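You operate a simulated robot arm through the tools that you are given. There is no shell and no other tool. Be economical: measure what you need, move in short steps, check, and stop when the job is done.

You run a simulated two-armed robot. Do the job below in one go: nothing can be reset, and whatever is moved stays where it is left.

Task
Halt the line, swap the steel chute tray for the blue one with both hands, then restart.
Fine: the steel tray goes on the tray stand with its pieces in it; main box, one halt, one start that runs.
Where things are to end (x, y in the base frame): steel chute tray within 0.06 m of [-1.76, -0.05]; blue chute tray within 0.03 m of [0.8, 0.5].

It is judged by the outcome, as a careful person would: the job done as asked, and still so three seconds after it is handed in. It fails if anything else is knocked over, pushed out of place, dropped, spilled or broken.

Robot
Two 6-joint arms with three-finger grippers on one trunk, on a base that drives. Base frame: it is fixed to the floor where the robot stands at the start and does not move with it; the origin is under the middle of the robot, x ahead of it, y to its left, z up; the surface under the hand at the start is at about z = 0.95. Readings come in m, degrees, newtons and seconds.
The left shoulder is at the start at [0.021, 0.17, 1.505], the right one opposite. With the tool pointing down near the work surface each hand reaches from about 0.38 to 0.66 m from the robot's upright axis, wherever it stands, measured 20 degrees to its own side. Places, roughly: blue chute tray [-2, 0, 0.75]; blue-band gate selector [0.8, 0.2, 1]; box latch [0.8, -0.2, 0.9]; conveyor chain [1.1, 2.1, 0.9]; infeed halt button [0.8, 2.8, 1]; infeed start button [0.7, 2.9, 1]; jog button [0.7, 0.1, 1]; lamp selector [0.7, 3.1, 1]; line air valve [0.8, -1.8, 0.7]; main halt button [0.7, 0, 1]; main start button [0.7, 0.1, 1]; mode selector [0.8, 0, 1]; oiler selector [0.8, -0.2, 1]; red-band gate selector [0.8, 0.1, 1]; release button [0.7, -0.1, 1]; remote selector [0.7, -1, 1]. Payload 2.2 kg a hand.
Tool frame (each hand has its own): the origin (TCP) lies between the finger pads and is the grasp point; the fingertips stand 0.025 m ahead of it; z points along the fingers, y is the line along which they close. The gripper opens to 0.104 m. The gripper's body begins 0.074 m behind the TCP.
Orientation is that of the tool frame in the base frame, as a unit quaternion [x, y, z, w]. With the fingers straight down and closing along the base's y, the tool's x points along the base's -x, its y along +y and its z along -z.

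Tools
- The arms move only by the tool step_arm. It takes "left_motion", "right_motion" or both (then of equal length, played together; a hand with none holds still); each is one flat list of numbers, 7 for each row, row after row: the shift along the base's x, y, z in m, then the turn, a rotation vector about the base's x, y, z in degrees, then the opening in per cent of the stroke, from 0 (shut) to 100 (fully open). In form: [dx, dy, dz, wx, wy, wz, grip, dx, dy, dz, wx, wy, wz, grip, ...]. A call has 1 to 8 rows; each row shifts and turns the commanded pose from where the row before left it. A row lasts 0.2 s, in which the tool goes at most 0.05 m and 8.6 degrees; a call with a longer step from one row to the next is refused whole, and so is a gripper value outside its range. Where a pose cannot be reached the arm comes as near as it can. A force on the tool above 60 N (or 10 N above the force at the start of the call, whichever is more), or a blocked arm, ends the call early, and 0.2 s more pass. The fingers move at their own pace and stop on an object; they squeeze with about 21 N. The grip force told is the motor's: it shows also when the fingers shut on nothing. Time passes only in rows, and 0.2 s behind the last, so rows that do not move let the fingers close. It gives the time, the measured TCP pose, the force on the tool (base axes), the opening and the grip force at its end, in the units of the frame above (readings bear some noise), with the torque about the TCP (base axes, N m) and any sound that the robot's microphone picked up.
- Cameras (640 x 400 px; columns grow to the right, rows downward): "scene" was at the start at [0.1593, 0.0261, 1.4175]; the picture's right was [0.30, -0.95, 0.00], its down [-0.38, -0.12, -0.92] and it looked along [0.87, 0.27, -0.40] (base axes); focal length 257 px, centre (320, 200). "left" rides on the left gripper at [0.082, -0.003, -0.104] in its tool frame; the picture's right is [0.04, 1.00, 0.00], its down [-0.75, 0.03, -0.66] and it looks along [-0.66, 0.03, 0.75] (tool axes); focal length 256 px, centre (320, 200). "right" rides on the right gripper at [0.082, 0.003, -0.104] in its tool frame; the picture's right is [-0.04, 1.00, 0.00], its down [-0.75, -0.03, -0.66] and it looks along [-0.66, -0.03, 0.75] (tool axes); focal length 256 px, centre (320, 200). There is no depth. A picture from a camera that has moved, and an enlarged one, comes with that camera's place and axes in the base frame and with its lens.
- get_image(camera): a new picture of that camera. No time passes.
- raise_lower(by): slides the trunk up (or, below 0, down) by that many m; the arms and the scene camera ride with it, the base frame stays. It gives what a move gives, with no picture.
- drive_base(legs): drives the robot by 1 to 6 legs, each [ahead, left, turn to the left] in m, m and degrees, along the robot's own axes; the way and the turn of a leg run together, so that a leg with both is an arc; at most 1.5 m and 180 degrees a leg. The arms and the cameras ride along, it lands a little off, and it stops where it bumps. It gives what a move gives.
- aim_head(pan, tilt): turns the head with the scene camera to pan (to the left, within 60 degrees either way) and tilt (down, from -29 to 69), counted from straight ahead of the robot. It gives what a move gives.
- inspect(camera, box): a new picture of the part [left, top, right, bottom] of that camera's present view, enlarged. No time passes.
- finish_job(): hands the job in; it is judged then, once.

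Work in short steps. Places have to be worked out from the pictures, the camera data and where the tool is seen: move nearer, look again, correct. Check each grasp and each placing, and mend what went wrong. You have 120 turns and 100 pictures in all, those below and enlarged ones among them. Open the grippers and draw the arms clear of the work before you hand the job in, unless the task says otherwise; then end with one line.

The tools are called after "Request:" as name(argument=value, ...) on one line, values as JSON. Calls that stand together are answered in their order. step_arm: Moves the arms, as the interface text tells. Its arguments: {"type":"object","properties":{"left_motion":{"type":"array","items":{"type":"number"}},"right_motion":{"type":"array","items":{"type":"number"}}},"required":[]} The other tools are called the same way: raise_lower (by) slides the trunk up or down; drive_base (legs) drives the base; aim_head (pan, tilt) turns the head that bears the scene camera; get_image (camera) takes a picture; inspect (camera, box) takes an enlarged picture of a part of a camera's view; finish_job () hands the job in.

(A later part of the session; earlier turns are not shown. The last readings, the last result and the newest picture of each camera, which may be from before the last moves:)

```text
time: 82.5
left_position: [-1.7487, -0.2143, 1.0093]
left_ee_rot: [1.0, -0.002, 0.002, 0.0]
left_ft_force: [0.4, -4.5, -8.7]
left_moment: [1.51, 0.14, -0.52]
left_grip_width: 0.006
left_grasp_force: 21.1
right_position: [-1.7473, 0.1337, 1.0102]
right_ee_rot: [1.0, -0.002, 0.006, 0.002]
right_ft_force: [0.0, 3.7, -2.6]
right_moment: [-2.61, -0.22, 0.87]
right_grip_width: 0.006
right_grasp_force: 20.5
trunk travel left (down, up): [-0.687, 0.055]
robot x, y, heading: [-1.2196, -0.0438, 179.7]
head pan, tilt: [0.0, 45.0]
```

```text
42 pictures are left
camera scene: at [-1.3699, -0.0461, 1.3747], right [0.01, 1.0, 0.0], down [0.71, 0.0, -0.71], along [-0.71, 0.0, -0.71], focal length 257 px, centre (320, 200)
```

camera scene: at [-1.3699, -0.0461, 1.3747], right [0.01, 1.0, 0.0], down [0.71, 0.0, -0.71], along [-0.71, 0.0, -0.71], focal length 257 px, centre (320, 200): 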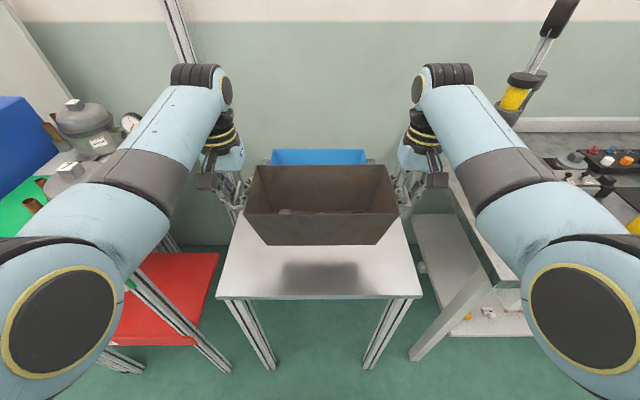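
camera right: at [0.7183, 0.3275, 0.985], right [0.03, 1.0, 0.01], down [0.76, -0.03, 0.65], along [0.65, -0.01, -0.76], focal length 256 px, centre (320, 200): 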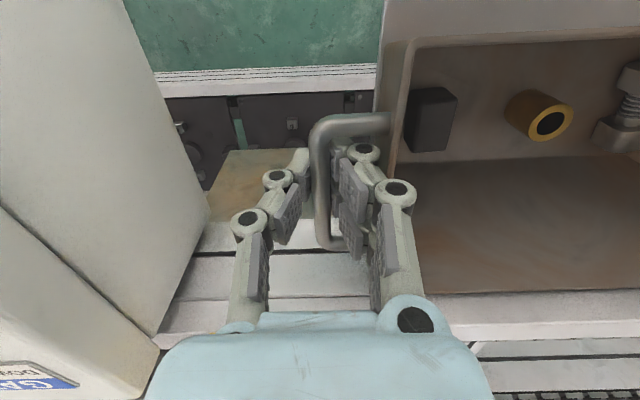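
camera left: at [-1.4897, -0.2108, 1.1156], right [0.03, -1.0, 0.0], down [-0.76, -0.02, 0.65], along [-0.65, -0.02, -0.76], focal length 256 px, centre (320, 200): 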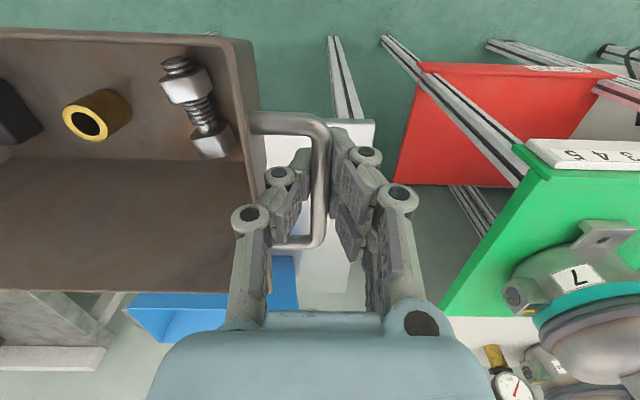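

Tray hangs over the stand's front half, blue just behind it. Lower with arms slowly toward the stand, feeling for contact.

Request:
raise_lower(by=-0.05)

Request:
step_arm(left_motion=[0, 0, -0.01, 0, 0, 0, 0, 0, 0, -0.01, 0, 0, 0, 0, 0, 0, -0.01, 0, 0, 0, 0, 0, 0, 0, 0, 0, 0, 0], right_motion=[0, 0, -0.01, 0, 0, 0, 0, 0, 0, -0.01, 0, 0, 0, 0, 0, 0, -0.01, 0, 0, 0, 0, 0, 0, 0, 0, 0, 0, 0])

Request:
inspect(camera="scene", box=[180, 120, 460, 295])

```text
time: 83.5
left_position: [-1.7498, -0.2131, 0.9601]
left_ee_rot: [1.0, -0.002, 0.001, 0.0]
left_ft_force: [-1.5, -4.2, -7.9]
left_moment: [1.45, -0.04, -0.52]
left_grip_width: 0.006
left_grasp_force: 20.7
right_position: [-1.7473, 0.1348, 0.9611]
right_ee_rot: [1.0, -0.002, 0.005, 0.003]
right_ft_force: [1.2, 3.6, -1.4]
right_moment: [-2.61, -0.05, 0.8]
right_grip_width: 0.006
right_grasp_force: 20.8
trunk travel left (down, up): [-0.637, 0.105]
robot x, y, heading: [-1.2177, -0.0459, 179.7]
head pan, tilt: [0.0, 45.0]
```

```text
time: 84.5
left_position: [-1.7491, -0.2129, 0.9311]
left_ee_rot: [1.0, -0.002, 0.002, 0.0]
left_ft_force: [-1.2, -2.7, -7.3]
left_moment: [1.58, -0.17, -0.49]
left_grip_width: 0.0058
left_grasp_force: 21.2
right_position: [-1.7456, 0.1341, 0.9303]
right_ee_rot: [1.0, -0.002, 0.005, 0.003]
right_ft_force: [1.9, 2.1, -3.6]
right_moment: [-2.23, 0.09, 0.81]
right_grip_width: 0.0059
right_grasp_force: 20.9
trunk travel left (down, up): [-0.637, 0.105]
robot x, y, heading: [-1.2163, -0.047, 179.7]
head pan, tilt: [0.0, 45.0]
```

```text
2.29 times, centred on (320, 208) of scene
camera zoom: at [-1.37, -0.0461, 1.3246], right [0.01, 1.0, 0.0], down [0.71, 0.0, -0.71], along [-0.71, 0.0, -0.71], focal length 587 px, centre (320, 183)
```

zoom: 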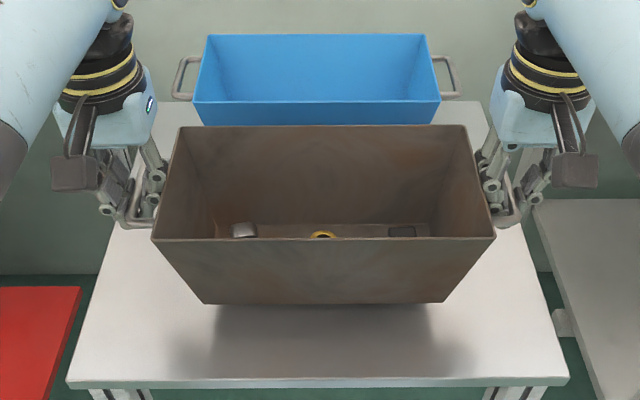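

Still a little above the stand. Continue down in 5 mm rows.

Request:
step_arm(left_motion=[0, 0, -0.007, 0, 0, 0, 0, 0, 0, -0.007, 0, 0, 0, 0, 0, 0, -0.005, 0, 0, 0, 0, 0, 0, -0.005, 0, 0, 0, 0, 0, 0, 0, 0, 0, 0, 0], right_motion=[0, 0, -0.007, 0, 0, 0, 0, 0, 0, -0.007, 0, 0, 0, 0, 0, 0, -0.005, 0, 0, 0, 0, 0, 0, -0.005, 0, 0, 0, 0, 0, 0, 0, 0, 0, 0, 0])

```text
time: 85.7
left_position: [-1.7488, -0.2133, 0.906]
left_ee_rot: [1.0, -0.003, 0.003, 0.0]
left_ft_force: [-0.8, -2.1, -8.0]
left_moment: [1.39, 0.33, -0.48]
left_grip_width: 0.0061
left_grasp_force: 21.0
right_position: [-1.7462, 0.1336, 0.9068]
right_ee_rot: [1.0, -0.002, 0.006, 0.002]
right_ft_force: [0.8, 2.2, -0.6]
right_moment: [-2.64, -0.43, 0.79]
right_grip_width: 0.006
right_grasp_force: 21.0
trunk travel left (down, up): [-0.637, 0.105]
robot x, y, heading: [-1.2157, -0.046, 179.8]
head pan, tilt: [0.0, 45.0]
```

Request:
step_arm(left_motion=[0, 0, -0.004, 0, 0, 0, 0, 0, 0, -0.004, 0, 0, 0, 0, 0, 0, -0.004, 0, 0, 0, 0], right_motion=[0, 0, -0.004, 0, 0, 0, 0, 0, 0, -0.004, 0, 0, 0, 0, 0, 0, -0.004, 0, 0, 0, 0])

Request:
inspect(camera="scene", box=[180, 120, 460, 295])

```text
time: 86.5
left_position: [-1.7491, -0.2131, 0.8949]
left_ee_rot: [1.0, -0.002, 0.001, 0.0]
left_ft_force: [1.8, -1.7, -0.2]
left_moment: [1.47, 0.11, -0.69]
left_grip_width: 0.0062
left_grasp_force: 21.5
right_position: [-1.7471, 0.1339, 0.8947]
right_ee_rot: [1.0, -0.001, 0.005, 0.003]
right_ft_force: [-0.6, 2.6, -0.1]
right_moment: [-2.59, -0.73, 0.54]
right_grip_width: 0.0059
right_grasp_force: 21.2
trunk travel left (down, up): [-0.637, 0.105]
robot x, y, heading: [-1.2152, -0.0438, 179.8]
head pan, tilt: [0.0, 45.0]
```

```text
2.29 times, centred on (320, 208) of scene
camera zoom: at [-1.3692, -0.0459, 1.3248], right [0.01, 1.0, 0.0], down [0.71, 0.0, -0.71], along [-0.71, 0.0, -0.71], focal length 587 px, centre (320, 183)
```

zoom: 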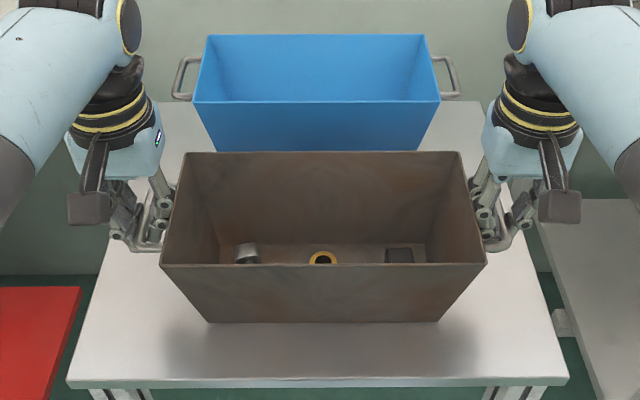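

The weight has gone onto the stand. Lower 3 mm more, then open to 22 % (not wide, to spare the walls).

Request:
step_arm(left_motion=[0, 0, -0.003, 0, 0, 0, 0, 0, 0, 0, 0, 0, 0, 22, 0, 0, 0, 0, 0, 0, 22, 0, 0, 0, 0, 0, 0, 22], right_motion=[0, 0, -0.003, 0, 0, 0, 0, 0, 0, 0, 0, 0, 0, 22, 0, 0, 0, 0, 0, 0, 22, 0, 0, 0, 0, 0, 0, 22])

Request:
get_image(camera="left")

Request:
get_image(camera="right")

```text
time: 87.5
left_position: [-1.7488, -0.2168, 0.8946]
left_ee_rot: [1.0, -0.002, -0.001, 0.002]
left_ft_force: [-6.4, -31.4, 18.9]
left_moment: [1.15, -0.06, 0.17]
left_grip_width: 0.0117
left_grasp_force: 0.1
right_position: [-1.746, 0.1381, 0.8957]
right_ee_rot: [1.0, -0.003, 0.002, -0.002]
right_ft_force: [-1.9, 35.3, 21.7]
right_moment: [-1.36, -0.06, 0.08]
right_grip_width: 0.0105
right_grasp_force: 0.1
trunk travel left (down, up): [-0.637, 0.105]
robot x, y, heading: [-1.2164, -0.0426, 179.4]
head pan, tilt: [0.0, 45.0]
```

```text
39 pictures are left
camera left: at [-1.6649, -0.2129, 0.9991], right [0.04, -1.0, 0.01], down [-0.75, -0.02, 0.66], along [-0.66, -0.03, -0.75], focal length 256 px, centre (320, 200)
```

left: 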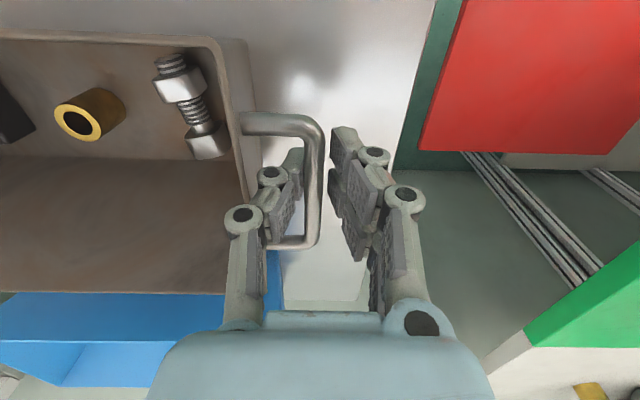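

```text
38 pictures are left
camera right: at [-1.6653, 0.133, 0.9981], right [-0.05, -1.0, 0.0], down [-0.76, 0.03, 0.65], along [-0.65, 0.03, -0.76], focal length 256 px, centre (320, 200)
```

right: 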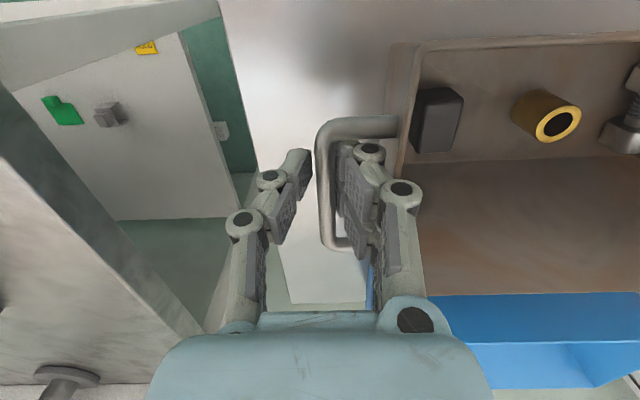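

The inner fingers press on the walls; move both hands 5 mm outward to centre them in the gaps.

Request:
step_arm(left_motion=[0, -0.004, 0, 0, 0, 0, 20, 0, -0.003, 0, 0, 0, 0, 20, 0, 0, 0, 0, 0, 0, 20], right_motion=[0, 0.004, 0, 0, 0, 0, 20, 0, 0.003, 0, 0, 0, 0, 20, 0, 0, 0, 0, 0, 0, 20])

```text
time: 88.2
left_position: [-1.7459, -0.2205, 0.8901]
left_ee_rot: [1.0, -0.003, 0.004, -0.001]
left_ft_force: [-1.9, -9.3, 5.4]
left_moment: [0.33, -0.01, 0.04]
left_grip_width: 0.0175
left_grasp_force: 0.0
right_position: [-1.746, 0.1401, 0.8908]
right_ee_rot: [1.0, -0.002, 0.006, 0.003]
right_ft_force: [-4.5, 13.2, 9.4]
right_moment: [-0.57, -0.06, -0.14]
right_grip_width: 0.0159
right_grasp_force: 0.0
trunk travel left (down, up): [-0.637, 0.105]
robot x, y, heading: [-1.2212, -0.044, 179.7]
head pan, tilt: [0.0, 45.0]
```

Nearly free. Two mm more outward, then lift slowly.

Request:
step_arm(left_motion=[0, -0.003, 0, 0, 0, 0, 22, 0, 0, 0.01, 0, 0, 0, 22, 0, 0, 0.015, 0, 0, 0, 22, 0, 0, 0.015, 0, 0, 0, 22, 0, 0, 0, 0, 0, 0, 22], right_motion=[0, 0.003, 0, 0, 0, 0, 22, 0, 0, 0.01, 0, 0, 0, 22, 0, 0, 0.015, 0, 0, 0, 22, 0, 0, 0.015, 0, 0, 0, 22, 0, 0, 0, 0, 0, 0, 22])

Request:
inspect(camera="scene", box=[180, 120, 460, 295])

```text
time: 89.5
left_position: [-1.7476, -0.2242, 0.9305]
left_ee_rot: [1.0, -0.002, 0.002, 0.0]
left_ft_force: [1.0, 0.6, 0.6]
left_moment: [0.02, 0.0, 0.0]
left_grip_width: 0.023
left_grasp_force: 0.0
right_position: [-1.7485, 0.1441, 0.9319]
right_ee_rot: [1.0, -0.002, 0.005, 0.003]
right_ft_force: [0.2, -0.1, -0.4]
right_moment: [-0.02, -0.01, 0.0]
right_grip_width: 0.0225
right_grasp_force: 0.1
trunk travel left (down, up): [-0.637, 0.105]
robot x, y, heading: [-1.2171, -0.0444, 179.6]
head pan, tilt: [0.0, 45.0]
```

```text
2.29 times, centred on (320, 208) of scene
camera zoom: at [-1.3698, -0.0461, 1.3246], right [0.01, 1.0, 0.0], down [0.71, 0.0, -0.71], along [-0.71, 0.0, -0.71], focal length 587 px, centre (320, 183)
```

zoom: 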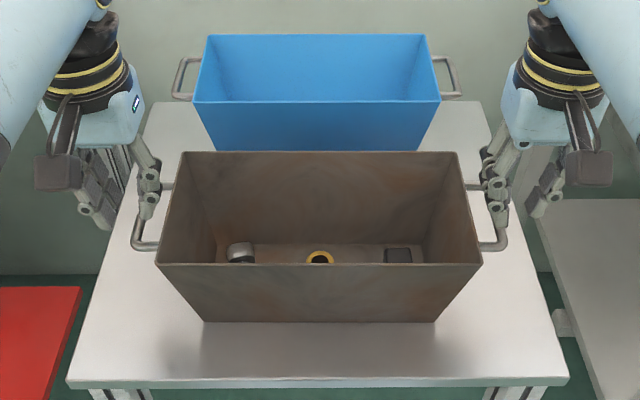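

Steel tray is placed with its three pieces. Now raise the hands, move closer toward the blue tray's handles (x≈−1.978, y≈−0.222/0.127) and check side clearance of the elbows.

Request:
step_arm(left_motion=[0, 0, 0.03, 0, 0, 0, 29, 0, 0, 0.03, 0, 0, 0, 29, 0, 0, 0, 0, 0, 0, 29], right_motion=[0, 0, 0.03, 0, 0, 0, 29, 0, 0, 0.03, 0, 0, 0, 29, 0, 0, 0, 0, 0, 0, 29])

Request:
aim_head(pan=35, tilt=45)

Request:
get_image(camera="scene")

Request:
aim_head(pan=0, tilt=69)

Request:
get_image(camera="scene")

```text
time: 90.2
left_position: [-1.7462, -0.2221, 0.9925]
left_ee_rot: [1.0, -0.003, 0.001, 0.0]
left_ft_force: [0.0, 0.2, 0.9]
left_moment: [-0.01, -0.02, 0.0]
left_grip_width: 0.0302
left_grasp_force: 0.1
right_position: [-1.7476, 0.1428, 0.9929]
right_ee_rot: [1.0, -0.001, 0.007, 0.003]
right_ft_force: [0.2, 0.4, 0.4]
right_moment: [0.01, -0.01, 0.0]
right_grip_width: 0.0305
right_grasp_force: 0.1
trunk travel left (down, up): [-0.637, 0.105]
robot x, y, heading: [-1.2184, -0.0448, 179.8]
head pan, tilt: [0.0, 45.0]
```

```text
time: 91.3
left_position: [-1.748, -0.2218, 0.9916]
left_ee_rot: [1.0, -0.003, 0.001, 0.0]
left_ft_force: [1.0, 0.1, -0.2]
left_moment: [0.01, 0.01, -0.03]
left_grip_width: 0.0302
left_grasp_force: 0.0
right_position: [-1.747, 0.1432, 0.9931]
right_ee_rot: [1.0, -0.002, 0.005, 0.003]
right_ft_force: [-0.1, -0.2, 0.5]
right_moment: [0.01, -0.02, -0.02]
right_grip_width: 0.0303
right_grasp_force: 0.0
trunk travel left (down, up): [-0.637, 0.105]
robot x, y, heading: [-1.2154, -0.046, 179.8]
head pan, tilt: [35.0, 45.0]
```

```text
36 pictures are left
camera scene: at [-1.355, -0.0927, 1.3247], right [-0.57, 0.82, 0.0], down [0.58, 0.4, -0.71], along [-0.58, -0.4, -0.71], focal length 257 px, centre (320, 200)
```

scene: 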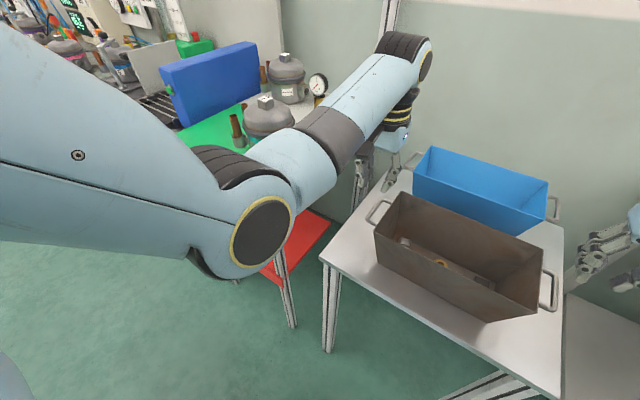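

```text
time: 92.3
left_position: [-1.7477, -0.2249, 0.9915]
left_ee_rot: [1.0, -0.003, 0.002, 0.0]
left_ft_force: [0.5, 0.5, 0.4]
left_moment: [0.0, 0.01, 0.0]
left_grip_width: 0.0303
left_grasp_force: 0.1
right_position: [-1.7466, 0.1433, 0.9929]
right_ee_rot: [1.0, -0.002, 0.004, 0.003]
right_ft_force: [-0.7, 0.5, 0.2]
right_moment: [0.02, 0.02, -0.01]
right_grip_width: 0.0305
right_grasp_force: 0.0
trunk travel left (down, up): [-0.637, 0.105]
robot x, y, heading: [-1.2157, -0.0448, 179.8]
head pan, tilt: [0.0, 68.8]
```

```text
35 pictures are left
camera scene: at [-1.344, -0.0463, 1.2959], right [0.0, 1.0, 0.0], down [0.93, 0.0, -0.36], along [-0.36, 0.0, -0.93], focal length 257 px, centre (320, 200)
```

scene: 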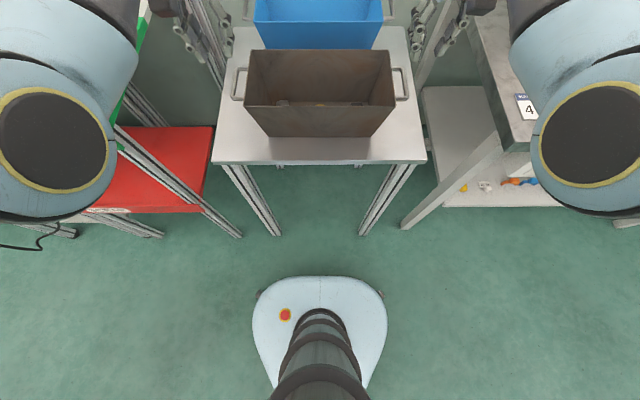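

Elbows work out at z≈1.18, inboard of the cart and bench; the base has room to x≈−1.38. Raise hands, advance 0.157 m, lower trunk 0.1 m.

Request:
step_arm(left_motion=[0, 0, 0.045, 0, 0, 0, 29, 0, 0, 0.045, 0, 0, 0, 29, 0, 0, 0, 0, 0, 0, 29], right_motion=[0, 0, 0.045, 0, 0, 0, 29, 0, 0, 0.045, 0, 0, 0, 29, 0, 0, 0, 0, 0, 0, 29])

Request:
drive_base(legs=[[0.157, 0, 0.2]])

Request:
raise_lower(by=-0.1)

Request:
step_arm(left_motion=[-0.03, 0, 0, 0, 0, 0, 29, -0.03, 0, 0, 0, 0, 0, 29, 0, 0, 0, 0, 0, 0, 29], right_motion=[-0.03, -0.006, 0, 0, 0, 0, 29, -0.03, -0.006, 0, 0, 0, 0, 29, 0, 0, 0, 0, 0, 0, 29])

Request:
get_image(camera="left")

Request:
get_image(camera="right")

```text
time: 93.1
left_position: [-1.7529, -0.2245, 1.0753]
left_ee_rot: [1.0, -0.003, 0.001, 0.0]
left_ft_force: [0.4, 1.7, 0.7]
left_moment: [0.02, -0.02, -0.05]
left_grip_width: 0.0303
left_grasp_force: 0.0
left hand out of reach, approached as far as the arm can: row 2
right_position: [-1.7532, 0.143, 1.0744]
right_ee_rot: [1.0, -0.001, 0.005, 0.002]
right_ft_force: [0.4, 0.2, 0.3]
right_moment: [-0.01, 0.01, 0.01]
right_grip_width: 0.03
right_grasp_force: 0.1
right hand out of reach, approached as far as the arm can: row 2
trunk travel left (down, up): [-0.637, 0.105]
robot x, y, heading: [-1.2163, -0.0466, 179.7]
head pan, tilt: [0.0, 68.8]
```

```text
time: 94.5
left_position: [-1.9118, -0.2235, 1.0749]
left_ee_rot: [1.0, -0.004, 0.002, 0.001]
left_ft_force: [0.2, -0.4, -0.8]
left_moment: [0.01, -0.02, 0.01]
left_grip_width: 0.0303
left_grasp_force: 0.1
right_position: [-1.9105, 0.1445, 1.0733]
right_ee_rot: [1.0, -0.002, 0.005, 0.002]
right_ft_force: [-0.5, 0.2, 0.3]
right_moment: [-0.01, -0.05, 0.02]
right_grip_width: 0.0301
right_grasp_force: 0.0
trunk travel left (down, up): [-0.637, 0.105]
robot x, y, heading: [-1.3752, -0.0434, 179.6]
head pan, tilt: [0.0, 68.8]
```

```text
time: 95.8
left_position: [-1.9117, -0.2241, 0.9743]
left_ee_rot: [1.0, -0.003, -0.001, 0.0]
left_ft_force: [-0.5, 0.1, 0.6]
left_moment: [0.01, 0.02, -0.04]
left_grip_width: 0.03
left_grasp_force: 0.0
right_position: [-1.9106, 0.1446, 0.9727]
right_ee_rot: [1.0, -0.002, 0.003, 0.002]
right_ft_force: [0.4, -0.2, -0.6]
right_moment: [0.02, 0.0, -0.05]
right_grip_width: 0.0302
right_grasp_force: 0.0
trunk travel left (down, up): [-0.537, 0.205]
robot x, y, heading: [-1.3729, -0.043, 180.0]
head pan, tilt: [0.0, 68.8]
```

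```text
time: 96.6
left_position: [-1.9718, -0.2231, 0.9737]
left_ee_rot: [1.0, -0.005, -0.001, 0.0]
left_ft_force: [0.5, 0.7, -0.1]
left_moment: [-0.02, 0.02, 0.04]
left_grip_width: 0.0305
left_grasp_force: 0.1
right_position: [-1.9705, 0.1317, 0.9742]
right_ee_rot: [1.0, -0.003, 0.003, 0.002]
right_ft_force: [0.0, 0.1, 1.4]
right_moment: [-0.01, 0.01, 0.0]
right_grip_width: 0.0302
right_grasp_force: 0.1
trunk travel left (down, up): [-0.537, 0.205]
robot x, y, heading: [-1.3725, -0.0481, 179.7]
head pan, tilt: [0.0, 68.8]
```

```text
34 pictures are left
camera left: at [-1.8879, -0.2198, 1.0792], right [0.03, -1.0, 0.0], down [-0.75, -0.03, 0.66], along [-0.66, -0.02, -0.75], focal length 256 px, centre (320, 200)
```

left: 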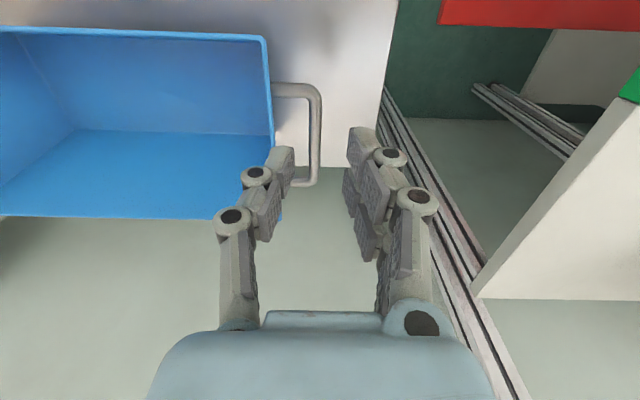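

```text
33 pictures are left
camera right: at [-1.8893, 0.1285, 1.0776], right [-0.04, -1.0, 0.0], down [-0.76, 0.04, 0.65], along [-0.65, 0.03, -0.76], focal length 256 px, centre (320, 200)
```

right: 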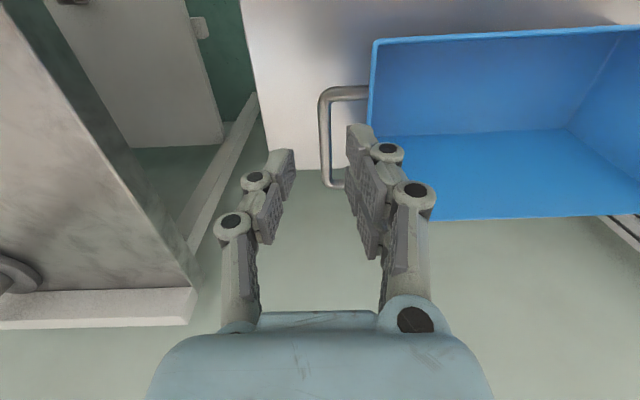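

Blue bars at x≈−1.981, y≈−0.219 and 0.129, z≈0.897; hands are almost aligned. Descend with a narrower 24 % opening.

Request:
step_arm(left_motion=[-0.008, 0, -0.02, 0, 0, 0, 24, 0, 0, -0.025, 0, 0, 0, 24, 0, 0, 0, 0, 0, 0, 24], right_motion=[-0.008, 0, -0.02, 0, 0, 0, 24, 0, 0, -0.025, 0, 0, 0, 24, 0, 0, 0, 0, 0, 0, 24])

Request:
get_image(camera="left")

Request:
get_image(camera="right")

```text
time: 97.4
left_position: [-1.9801, -0.2223, 0.9288]
left_ee_rot: [1.0, -0.003, 0.0, 0.0]
left_ft_force: [-0.4, 0.0, 1.4]
left_moment: [0.02, 0.0, 0.01]
left_grip_width: 0.0248
left_grasp_force: 0.0
right_position: [-1.9773, 0.1319, 0.9291]
right_ee_rot: [1.0, -0.002, 0.003, 0.003]
right_ft_force: [-0.8, 0.1, 0.1]
right_moment: [0.0, 0.02, 0.0]
right_grip_width: 0.0248
right_grasp_force: 0.1
trunk travel left (down, up): [-0.537, 0.205]
robot x, y, heading: [-1.3756, -0.0413, 179.6]
head pan, tilt: [0.0, 68.8]
```

```text
32 pictures are left
camera left: at [-1.8958, -0.2192, 1.0331], right [0.03, -1.0, 0.0], down [-0.75, -0.03, 0.66], along [-0.66, -0.02, -0.75], focal length 256 px, centre (320, 200)
```

left: 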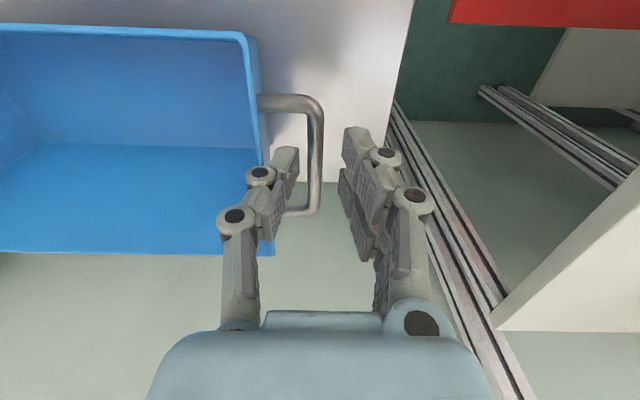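

```text
31 pictures are left
camera right: at [-1.8972, 0.129, 1.032], right [-0.04, -1.0, 0.0], down [-0.76, 0.04, 0.65], along [-0.65, 0.03, -0.76], focal length 256 px, centre (320, 200)
```

right: 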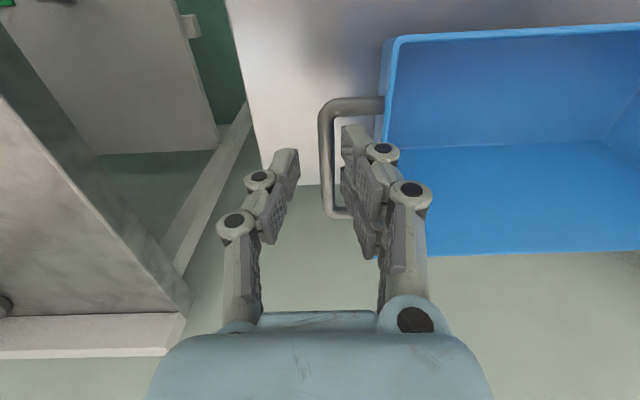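

Aligned on both sides. Descend to bar level.

Request:
step_arm(left_motion=[0, 0, -0.01, 0, 0, 0, 24, 0, 0, -0.01, 0, 0, 0, 24, 0, 0, -0.011, 0, 0, 0, 24], right_motion=[0, 0, -0.01, 0, 0, 0, 24, 0, 0, -0.01, 0, 0, 0, 24, 0, 0, -0.011, 0, 0, 0, 24])

```text
time: 98.2
left_position: [-1.9787, -0.2248, 0.8995]
left_ee_rot: [1.0, -0.003, -0.001, 0.001]
left_ft_force: [0.0, -8.1, 9.8]
left_moment: [0.46, -0.03, -0.01]
left_grip_width: 0.023
left_grasp_force: 0.1
right_position: [-1.9787, 0.1334, 0.9]
right_ee_rot: [1.0, -0.002, 0.001, 0.002]
right_ft_force: [-3.8, 11.0, 11.8]
right_moment: [-0.57, 0.04, -0.14]
right_grip_width: 0.0213
right_grasp_force: 0.0
trunk travel left (down, up): [-0.537, 0.205]
robot x, y, heading: [-1.3761, -0.0439, 179.6]
head pan, tilt: [0.0, 68.8]
```

Fingers are around the bars with light wall contact. Close while easing toward the bar centres.

Request:
step_arm(left_motion=[0, 0, 0, 0, 0, 0, 10, 0, 0.002, 0, 0, 0, 0, 0, 0, 0.002, 0, 0, 0, 0, 0, 0, 0, 0, 0, 0, 0, 0], right_motion=[0, 0, 0, 0, 0, 0, 10, 0, -0.002, 0, 0, 0, 0, 0, 0, -0.002, 0, 0, 0, 0, 0, 0, 0, 0, 0, 0, 0, 0])

```text
time: 99.2
left_position: [-1.9773, -0.2196, 0.8989]
left_ee_rot: [1.0, -0.003, -0.002, 0.0]
left_ft_force: [-4.9, 2.1, 5.7]
left_moment: [1.55, 0.47, 0.76]
left_grip_width: 0.0058
left_grasp_force: 21.1
right_position: [-1.9775, 0.1285, 0.897]
right_ee_rot: [1.0, -0.002, 0.002, 0.003]
right_ft_force: [-5.3, 3.3, 23.0]
right_moment: [-2.99, 0.42, -1.09]
right_grip_width: 0.0063
right_grasp_force: 21.2
trunk travel left (down, up): [-0.537, 0.205]
robot x, y, heading: [-1.3752, -0.0446, 179.6]
head pan, tilt: [0.0, 68.8]
```

Both bars held (6 mm width, as before). Test lift 3 cm.

Request:
step_arm(left_motion=[0, 0, 0.01, 0, 0, 0, 0, 0, 0, 0.01, 0, 0, 0, 0, 0, 0, 0.01, 0, 0, 0, 0, 0, 0, 0, 0, 0, 0, 0], right_motion=[0, 0, 0.01, 0, 0, 0, 0, 0, 0, 0.01, 0, 0, 0, 0, 0, 0, 0.01, 0, 0, 0, 0, 0, 0, 0, 0, 0, 0, 0])

Request:
aim_head(pan=0, tilt=40)

Request:
get_image(camera="scene")

```text
time: 100.2
left_position: [-1.98, -0.2194, 0.928]
left_ee_rot: [1.0, -0.003, 0.002, -0.001]
left_ft_force: [4.1, 2.4, -9.5]
left_moment: [1.19, -0.33, 0.62]
left_grip_width: 0.0057
left_grasp_force: 21.0
right_position: [-1.9775, 0.1287, 0.926]
right_ee_rot: [1.0, -0.003, 0.004, 0.002]
right_ft_force: [-3.3, -2.0, 1.7]
right_moment: [-3.25, 0.24, -1.64]
right_grip_width: 0.0058
right_grasp_force: 20.7
trunk travel left (down, up): [-0.537, 0.205]
robot x, y, heading: [-1.3772, -0.0432, 179.8]
head pan, tilt: [0.0, 68.8]
```

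```text
time: 101.1
left_position: [-1.9789, -0.2201, 0.9267]
left_ee_rot: [1.0, -0.004, 0.0, 0.0]
left_ft_force: [4.0, 3.2, -10.6]
left_moment: [1.15, -0.28, 0.62]
left_grip_width: 0.006
left_grasp_force: 21.4
right_position: [-1.978, 0.1288, 0.9265]
right_ee_rot: [1.0, -0.002, 0.005, 0.003]
right_ft_force: [-2.6, -4.0, 1.4]
right_moment: [-3.24, 0.21, -1.75]
right_grip_width: 0.0058
right_grasp_force: 20.2
trunk travel left (down, up): [-0.537, 0.205]
robot x, y, heading: [-1.3741, -0.0433, 179.6]
head pan, tilt: [0.0, 40.0]
```

```text
30 pictures are left
camera scene: at [-1.5314, -0.045, 1.2311], right [0.01, 1.0, 0.0], down [0.64, 0.0, -0.76], along [-0.76, 0.0, -0.64], focal length 257 px, centre (320, 200)
```

scene: 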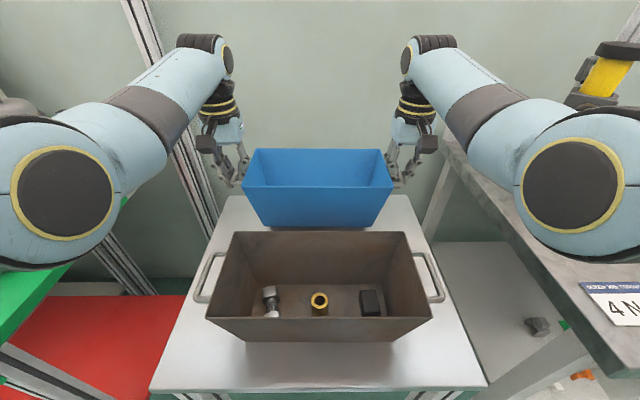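

Lifted cleanly. Raise the trunk 16 cm so the blue tray clears the steel one, then back out.

Request:
raise_lower(by=0.16)

Request:
get_image(camera="scene")

```text
time: 103.0
left_position: [-1.9799, -0.2209, 1.0853]
left_ee_rot: [1.0, -0.004, 0.001, 0.0]
left_ft_force: [1.8, 10.6, -8.5]
left_moment: [1.27, -0.01, 0.64]
left_grip_width: 0.006
left_grasp_force: 20.9
right_position: [-1.9793, 0.1279, 1.0861]
right_ee_rot: [1.0, -0.001, 0.004, 0.003]
right_ft_force: [-1.8, -9.2, -0.3]
right_moment: [-2.7, -0.06, -1.41]
right_grip_width: 0.006
right_grasp_force: 20.4
trunk travel left (down, up): [-0.697, 0.045]
robot x, y, heading: [-1.3725, -0.0449, 179.9]
head pan, tilt: [0.0, 40.0]
```

```text
29 pictures are left
camera scene: at [-1.5308, -0.045, 1.3918], right [0.01, 1.0, 0.0], down [0.64, 0.0, -0.77], along [-0.77, 0.0, -0.64], focal length 257 px, centre (320, 200)
```

scene: 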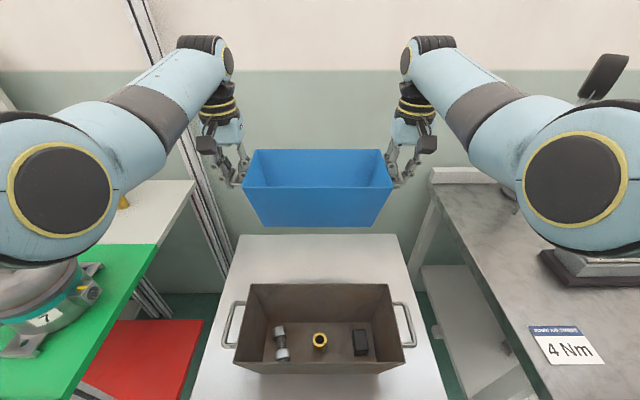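

Clear of the steel tray. Back out 0.75 m, turn around and check.

Request:
drive_base(legs=[[-0.75, 0, 0], [0, 0, -90], [0, 0, -90]])

Request:
step_arm(left_motion=[-0.02, 0, 0, 0, 0, 0, 0, -0.02, 0, 0, 0, 0, 0, 0, -0.02, 0, 0, 0, 0, 0, 0, -0.01, 0, 0, 0, 0, 0, 0, 0, 0, 0, 0, 0, 0, 0], right_motion=[-0.02, 0, 0, 0, 0, 0, 0, -0.02, 0, 0, 0, 0, 0, 0, -0.02, 0, 0, 0, 0, 0, 0, -0.01, 0, 0, 0, 0, 0, 0, 0, 0, 0, 0, 0, 0, 0])

Request:
get_image(camera="scene")

```text
time: 114.6
left_position: [-0.0262, 0.1466, 1.087]
left_ee_rot: [-0.014, 1.0, 0.0, 0.0]
left_ft_force: [-2.9, -10.9, -9.3]
left_moment: [-1.32, 0.1, 0.48]
left_grip_width: 0.0061
left_grasp_force: 21.5
right_position: [-0.0157, -0.2013, 1.0856]
right_ee_rot: [-0.013, 1.0, 0.004, -0.004]
right_ft_force: [2.5, 10.5, -0.1]
right_moment: [3.08, 0.08, -1.74]
right_grip_width: 0.0059
right_grasp_force: 21.1
trunk travel left (down, up): [-0.697, 0.045]
robot x, y, heading: [-0.6263, -0.0517, 1.7]
head pan, tilt: [0.0, 40.0]
```

```text
time: 115.8
left_position: [-0.0969, 0.1464, 1.0859]
left_ee_rot: [-0.013, 1.0, 0.0, -0.001]
left_ft_force: [-1.7, 0.4, -8.3]
left_moment: [-1.36, 0.32, 0.57]
left_grip_width: 0.0063
left_grasp_force: 20.8
right_position: [-0.0841, -0.2009, 1.0847]
right_ee_rot: [-0.014, 1.0, 0.003, -0.005]
right_ft_force: [1.6, -0.4, 0.0]
right_moment: [3.02, -0.2, -1.13]
right_grip_width: 0.0063
right_grasp_force: 21.0
trunk travel left (down, up): [-0.697, 0.045]
robot x, y, heading: [-0.6272, -0.0492, 1.4]
head pan, tilt: [0.0, 40.0]
```

```text
28 pictures are left
camera scene: at [-0.4684, -0.0462, 1.3919], right [0.03, -1.0, 0.0], down [-0.64, -0.02, -0.77], along [0.76, 0.02, -0.64], focal length 257 px, centre (320, 200)
```

scene: 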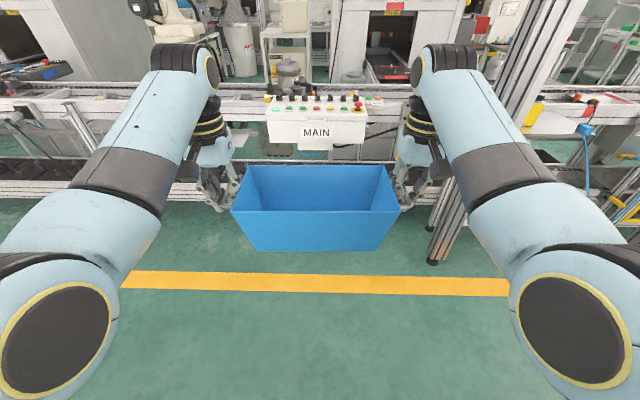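

Good hold. Slide left to y≈0.5 with heading correction, advance part way, and check pose.

Request:
drive_base(legs=[[0.0, 0.55, -1.6], [0.5, 0, 0]])

Request:
get_image(camera="scene")

```text
time: 121.5
left_position: [0.3997, 0.6991, 1.0874]
left_ee_rot: [-0.005, 1.0, 0.001, -0.001]
left_ft_force: [-1.2, -1.8, -8.8]
left_moment: [-1.31, 0.13, 0.62]
left_grip_width: 0.0056
left_grasp_force: 21.1
right_position: [0.4066, 0.3534, 1.0855]
right_ee_rot: [-0.007, 1.0, 0.004, -0.005]
right_ft_force: [2.2, 2.7, 0.1]
right_moment: [2.7, -0.03, -1.2]
right_grip_width: 0.006
right_grasp_force: 21.3
trunk travel left (down, up): [-0.697, 0.045]
robot x, y, heading: [-0.1283, 0.5147, 0.7]
head pan, tilt: [0.0, 40.0]
```

```text
27 pictures are left
camera scene: at [0.0249, 0.5133, 1.3919], right [0.01, -1.0, 0.0], down [-0.64, -0.01, -0.77], along [0.77, 0.01, -0.64], focal length 257 px, centre (320, 200)
```

scene: 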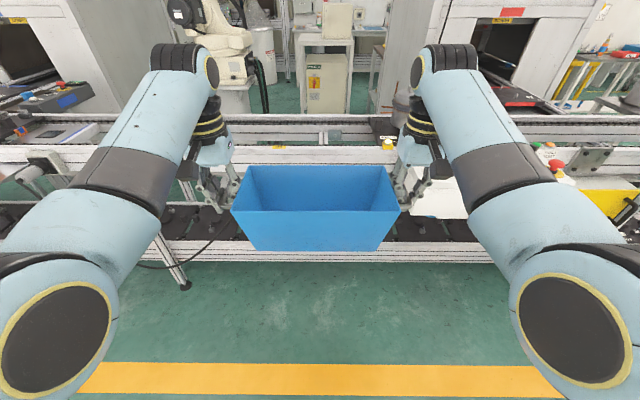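

Correct −0.02 m sideways and −0.7° heading, then advance 0.39 m to put the handles at x≈0.797.

Request:
drive_base(legs=[[0.0, -0.02, -0.7], [0.36, 0, 0]])

```text
time: 124.2
left_position: [0.7586, 0.6736, 1.0861]
left_ee_rot: [0.001, 1.0, 0.0, 0.0]
left_ft_force: [-1.9, 3.0, -7.5]
left_moment: [-1.3, 0.28, 0.68]
left_grip_width: 0.0059
left_grasp_force: 21.2
right_position: [0.7601, 0.3256, 1.0859]
right_ee_rot: [0.0, 1.0, 0.003, -0.005]
right_ft_force: [2.6, -2.6, -0.9]
right_moment: [2.69, -0.14, -1.13]
right_grip_width: 0.006
right_grasp_force: 21.1
trunk travel left (down, up): [-0.697, 0.045]
robot x, y, heading: [0.2207, 0.4939, 0.0]
head pan, tilt: [0.0, 40.0]
```

Heading and y are right. Move 0.038 m more and lower the trunk 0.13 m (to handle z≈0.955), then look.

Request:
drive_base(legs=[[0.038, 0, 0]])

Request:
raise_lower(by=-0.13)

Request:
aim_head(pan=0, tilt=52)

Request:
inspect(camera="scene", box=[180, 90, 460, 265])

Request:
get_image(camera="right")

```text
time: 125.1
left_position: [0.7909, 0.6747, 1.087]
left_ee_rot: [0.001, 1.0, 0.0, 0.0]
left_ft_force: [-1.9, 4.8, -8.1]
left_moment: [-1.36, 0.03, 0.69]
left_grip_width: 0.0061
left_grasp_force: 21.5
right_position: [0.7932, 0.3261, 1.0865]
right_ee_rot: [0.0, 1.0, 0.003, -0.003]
right_ft_force: [0.6, -3.9, -1.5]
right_moment: [2.59, 0.1, -1.07]
right_grip_width: 0.0061
right_grasp_force: 21.0
trunk travel left (down, up): [-0.697, 0.045]
robot x, y, heading: [0.2552, 0.4936, -0.0]
head pan, tilt: [0.0, 40.0]
```

```text
time: 126.7
left_position: [0.7933, 0.6733, 0.9559]
left_ee_rot: [0.0, 1.0, 0.0, -0.001]
left_ft_force: [-1.0, 3.5, -6.0]
left_moment: [-1.46, 0.38, 0.7]
left_grip_width: 0.0062
left_grasp_force: 20.9
right_position: [0.7962, 0.3253, 0.9564]
right_ee_rot: [0.0, 1.0, 0.004, -0.003]
right_ft_force: [0.4, -3.6, -1.3]
right_moment: [2.45, -0.28, -0.97]
right_grip_width: 0.006
right_grasp_force: 20.9
trunk travel left (down, up): [-0.567, 0.175]
robot x, y, heading: [0.2608, 0.4912, -0.1]
head pan, tilt: [0.0, 40.0]
```

```text
time: 127.4
left_position: [0.7938, 0.673, 0.955]
left_ee_rot: [0.001, 1.0, 0.0, -0.001]
left_ft_force: [-1.0, 3.5, -7.2]
left_moment: [-1.43, 0.29, 0.71]
left_grip_width: 0.0061
left_grasp_force: 21.0
right_position: [0.7956, 0.3263, 0.9551]
right_ee_rot: [0.001, 1.0, 0.005, -0.004]
right_ft_force: [0.7, -2.9, -1.1]
right_moment: [2.45, -0.15, -1.02]
right_grip_width: 0.0058
right_grasp_force: 20.6
trunk travel left (down, up): [-0.567, 0.175]
robot x, y, heading: [0.2575, 0.4966, 0.0]
head pan, tilt: [0.0, 52.0]
```

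```text
2.29 times, centred on (320, 178) of scene
camera zoom: at [0.4066, 0.4909, 1.2447], right [0.0, -1.0, 0.0], down [-0.79, 0.0, -0.62], along [0.62, 0.0, -0.79], focal length 587 px, centre (320, 251)
```

zoom: 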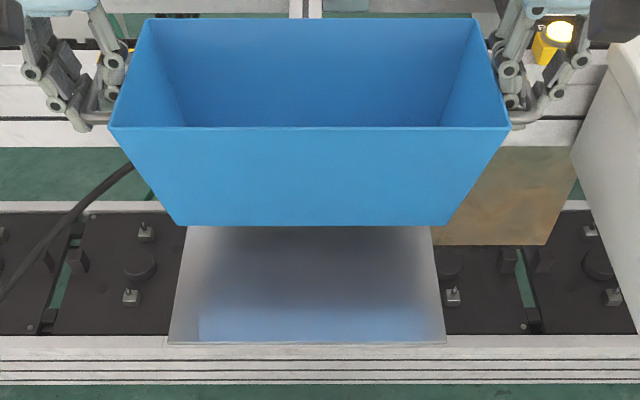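

```text
25 pictures are left
camera right: at [0.7148, 0.3278, 1.0597], right [0.04, 1.0, 0.01], down [0.76, -0.04, 0.65], along [0.65, -0.02, -0.76], focal length 256 px, centre (320, 200)
```

right: 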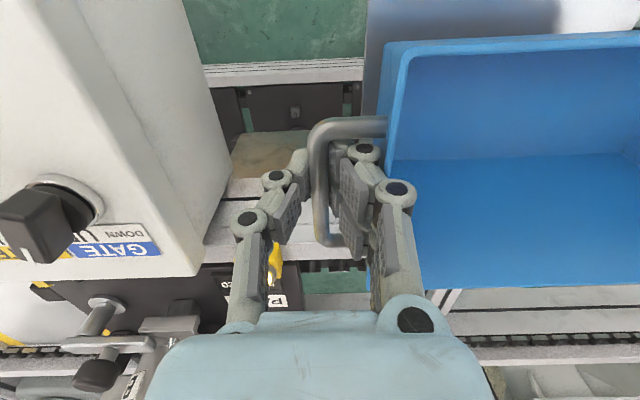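

Centred over the ramp sheet. Lower with the arms toward handle z≈0.885.

Request:
step_arm(left_motion=[0.002, 0.001, -0.015, 0, 0, 0, 0, 0, 0, -0.015, 0, 0, 0, 0, 0, 0, -0.015, 0, 0, 0, 0, 0, 0, -0.01, 0, 0, 0, 0, 0, 0, -0.008, 0, 0, 0, 0, 0, 0, 0, 0, 0, 0, 0], right_motion=[0.002, 0.001, -0.015, 0, 0, 0, 0, 0, 0, -0.015, 0, 0, 0, 0, 0, 0, -0.015, 0, 0, 0, 0, 0, 0, -0.01, 0, 0, 0, 0, 0, 0, -0.008, 0, 0, 0, 0, 0, 0, 0, 0, 0, 0, 0])

```text
time: 128.8
left_position: [0.7949, 0.6745, 0.8918]
left_ee_rot: [0.001, 1.0, -0.001, -0.001]
left_ft_force: [-3.4, -7.5, -3.8]
left_moment: [-1.69, -0.62, 0.33]
left_grip_width: 0.0058
left_grasp_force: 21.0
right_position: [0.7968, 0.3267, 0.8926]
right_ee_rot: [0.0, 1.0, 0.004, -0.005]
right_ft_force: [3.1, 7.3, -4.6]
right_moment: [1.67, 0.73, -1.32]
right_grip_width: 0.006
right_grasp_force: 20.8
trunk travel left (down, up): [-0.567, 0.175]
robot x, y, heading: [0.2642, 0.4941, 0.0]
head pan, tilt: [0.0, 52.0]
```

Still carrying the weight; go down in 3 mm rows until it transfers.

Request:
step_arm(left_motion=[0, 0, -0.003, 0, 0, 0, 0, 0, 0, -0.003, 0, 0, 0, 0, 0, 0, -0.003, 0, 0, 0, 0, 0, 0, -0.002, 0, 0, 0, 0, 0, 0, 0, 0, 0, 0, 0], right_motion=[0, 0, -0.003, 0, 0, 0, 0, 0, 0, -0.003, 0, 0, 0, 0, 0, 0, -0.003, 0, 0, 0, 0, 0, 0, -0.002, 0, 0, 0, 0, 0, 0, 0, 0, 0, 0, 0])

Request:
inspect(camera="scene", box=[180, 90, 460, 265])

```text
time: 130.0
left_position: [0.7948, 0.6724, 0.884]
left_ee_rot: [0.0, 1.0, 0.0, 0.0]
left_ft_force: [1.1, -4.2, 7.5]
left_moment: [-1.53, -0.54, 0.61]
left_grip_width: 0.0061
left_grasp_force: 21.0
right_position: [0.7961, 0.3262, 0.8824]
right_ee_rot: [0.0, 1.0, 0.004, -0.001]
right_ft_force: [0.0, 4.8, 9.8]
right_moment: [2.33, -1.01, -0.88]
right_grip_width: 0.0059
right_grasp_force: 21.1
trunk travel left (down, up): [-0.567, 0.175]
robot x, y, heading: [0.262, 0.4917, 0.3]
head pan, tilt: [0.0, 52.0]
```

```text
2.29 times, centred on (320, 178) of scene
camera zoom: at [0.4044, 0.4908, 1.2452], right [0.0, -1.0, 0.0], down [-0.79, 0.0, -0.62], along [0.62, 0.0, -0.79], focal length 587 px, centre (320, 251)
```

zoom: 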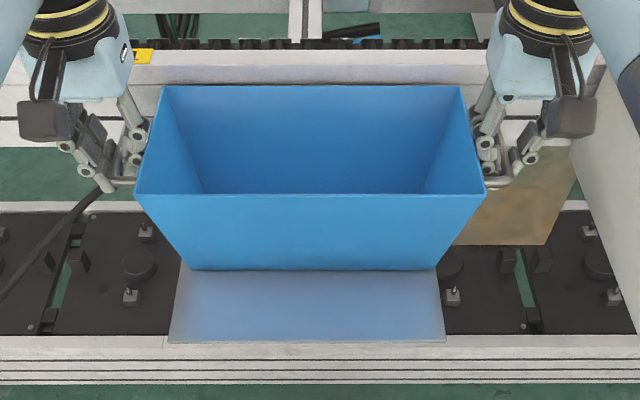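

Seated (upward contact force, same height as the steel tray was). Release with the hands easing outward together with the opening.

Request:
step_arm(left_motion=[0, 0, 0, 0, 0, 0, 8, 0, 0.003, 0, 0, 0, 0, 14, 0, 0.003, 0, 0, 0, 0, 20, 0, 0.003, 0, 0, 0, 0, 20, 0, 0, 0, 0, 0, 0, 20], right_motion=[0, 0, 0, 0, 0, 0, 8, 0, -0.003, 0, 0, 0, 0, 14, 0, -0.003, 0, 0, 0, 0, 20, 0, -0.003, 0, 0, 0, 0, 20, 0, 0, 0, 0, 0, 0, 20])

```text
time: 131.2
left_position: [0.7952, 0.6824, 0.8825]
left_ee_rot: [0.001, 1.0, -0.001, -0.001]
left_ft_force: [-1.0, -3.7, -2.5]
left_moment: [0.03, -0.06, 0.07]
left_grip_width: 0.0227
left_grasp_force: 1.6
right_position: [0.796, 0.3182, 0.8793]
right_ee_rot: [-0.001, 1.0, 0.004, -0.005]
right_ft_force: [-1.1, 4.0, -1.5]
right_moment: [0.0, -0.05, -0.09]
right_grip_width: 0.0228
right_grasp_force: 1.4
trunk travel left (down, up): [-0.567, 0.175]
robot x, y, heading: [0.2597, 0.4932, 0.2]
head pan, tilt: [0.0, 52.0]
```

Forces small; ease back 2 mm and lift off.

Request:
step_arm(left_motion=[0, -0.002, 0, 0, 0, 0, 22, 0, 0, 0.01, 0, 0, 0, 22, 0, 0, 0.015, 0, 0, 0, 22, 0, 0, 0.02, 0, 0, 0, 22, 0, 0, 0.03, 0, 0, 0, 22, 0, 0, 0.03, 0, 0, 0, 22, 0, 0, 0, 0, 0, 0, 22], right_motion=[0, 0.002, 0, 0, 0, 0, 22, 0, 0, 0.01, 0, 0, 0, 22, 0, 0, 0.015, 0, 0, 0, 22, 0, 0, 0.02, 0, 0, 0, 22, 0, 0, 0.03, 0, 0, 0, 22, 0, 0, 0.03, 0, 0, 0, 22, 0, 0, 0, 0, 0, 0, 22])

Request:
get_image(camera="scene")

Request:
get_image(camera="left")

Request:
get_image(camera="right")

```text
time: 132.8
left_position: [0.7952, 0.6822, 0.9881]
left_ee_rot: [0.002, 1.0, 0.0, -0.001]
left_ft_force: [1.0, -0.2, 0.0]
left_moment: [0.04, -0.01, -0.02]
left_grip_width: 0.023
left_grasp_force: 0.0
right_position: [0.7967, 0.3204, 0.9885]
right_ee_rot: [0.0, 1.0, 0.004, -0.004]
right_ft_force: [-0.6, 0.2, -0.1]
right_moment: [-0.01, -0.03, -0.01]
right_grip_width: 0.0228
right_grasp_force: 0.1
trunk travel left (down, up): [-0.567, 0.175]
robot x, y, heading: [0.2606, 0.4934, 0.1]
head pan, tilt: [0.0, 52.0]
```

```text
23 pictures are left
camera scene: at [0.406, 0.4909, 1.2447], right [0.0, -1.0, 0.0], down [-0.79, 0.0, -0.62], along [0.62, 0.0, -0.79], focal length 257 px, centre (320, 200)
```

scene: 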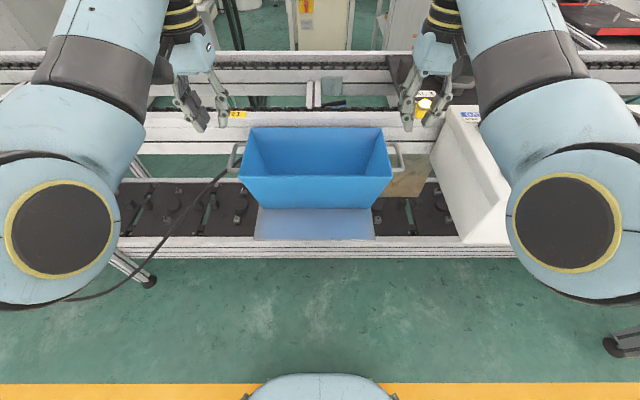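

```text
22 pictures are left
camera left: at [0.7149, 0.679, 1.0935], right [-0.04, 1.0, 0.0], down [0.76, 0.03, 0.65], along [0.65, 0.03, -0.76], focal length 256 px, centre (320, 200)
```

left: 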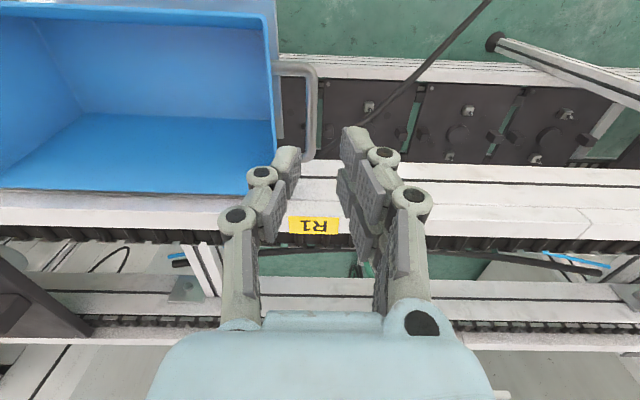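

```text
21 pictures are left
camera right: at [0.7158, 0.322, 1.092], right [0.04, 1.0, 0.01], down [0.76, -0.04, 0.65], along [0.65, -0.02, -0.76], focal length 256 px, centre (320, 200)
```

right: 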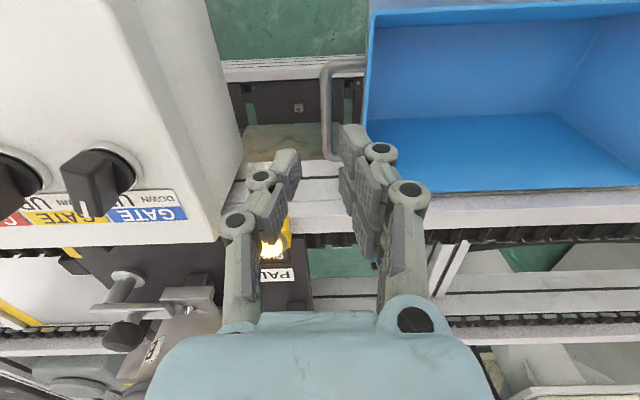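

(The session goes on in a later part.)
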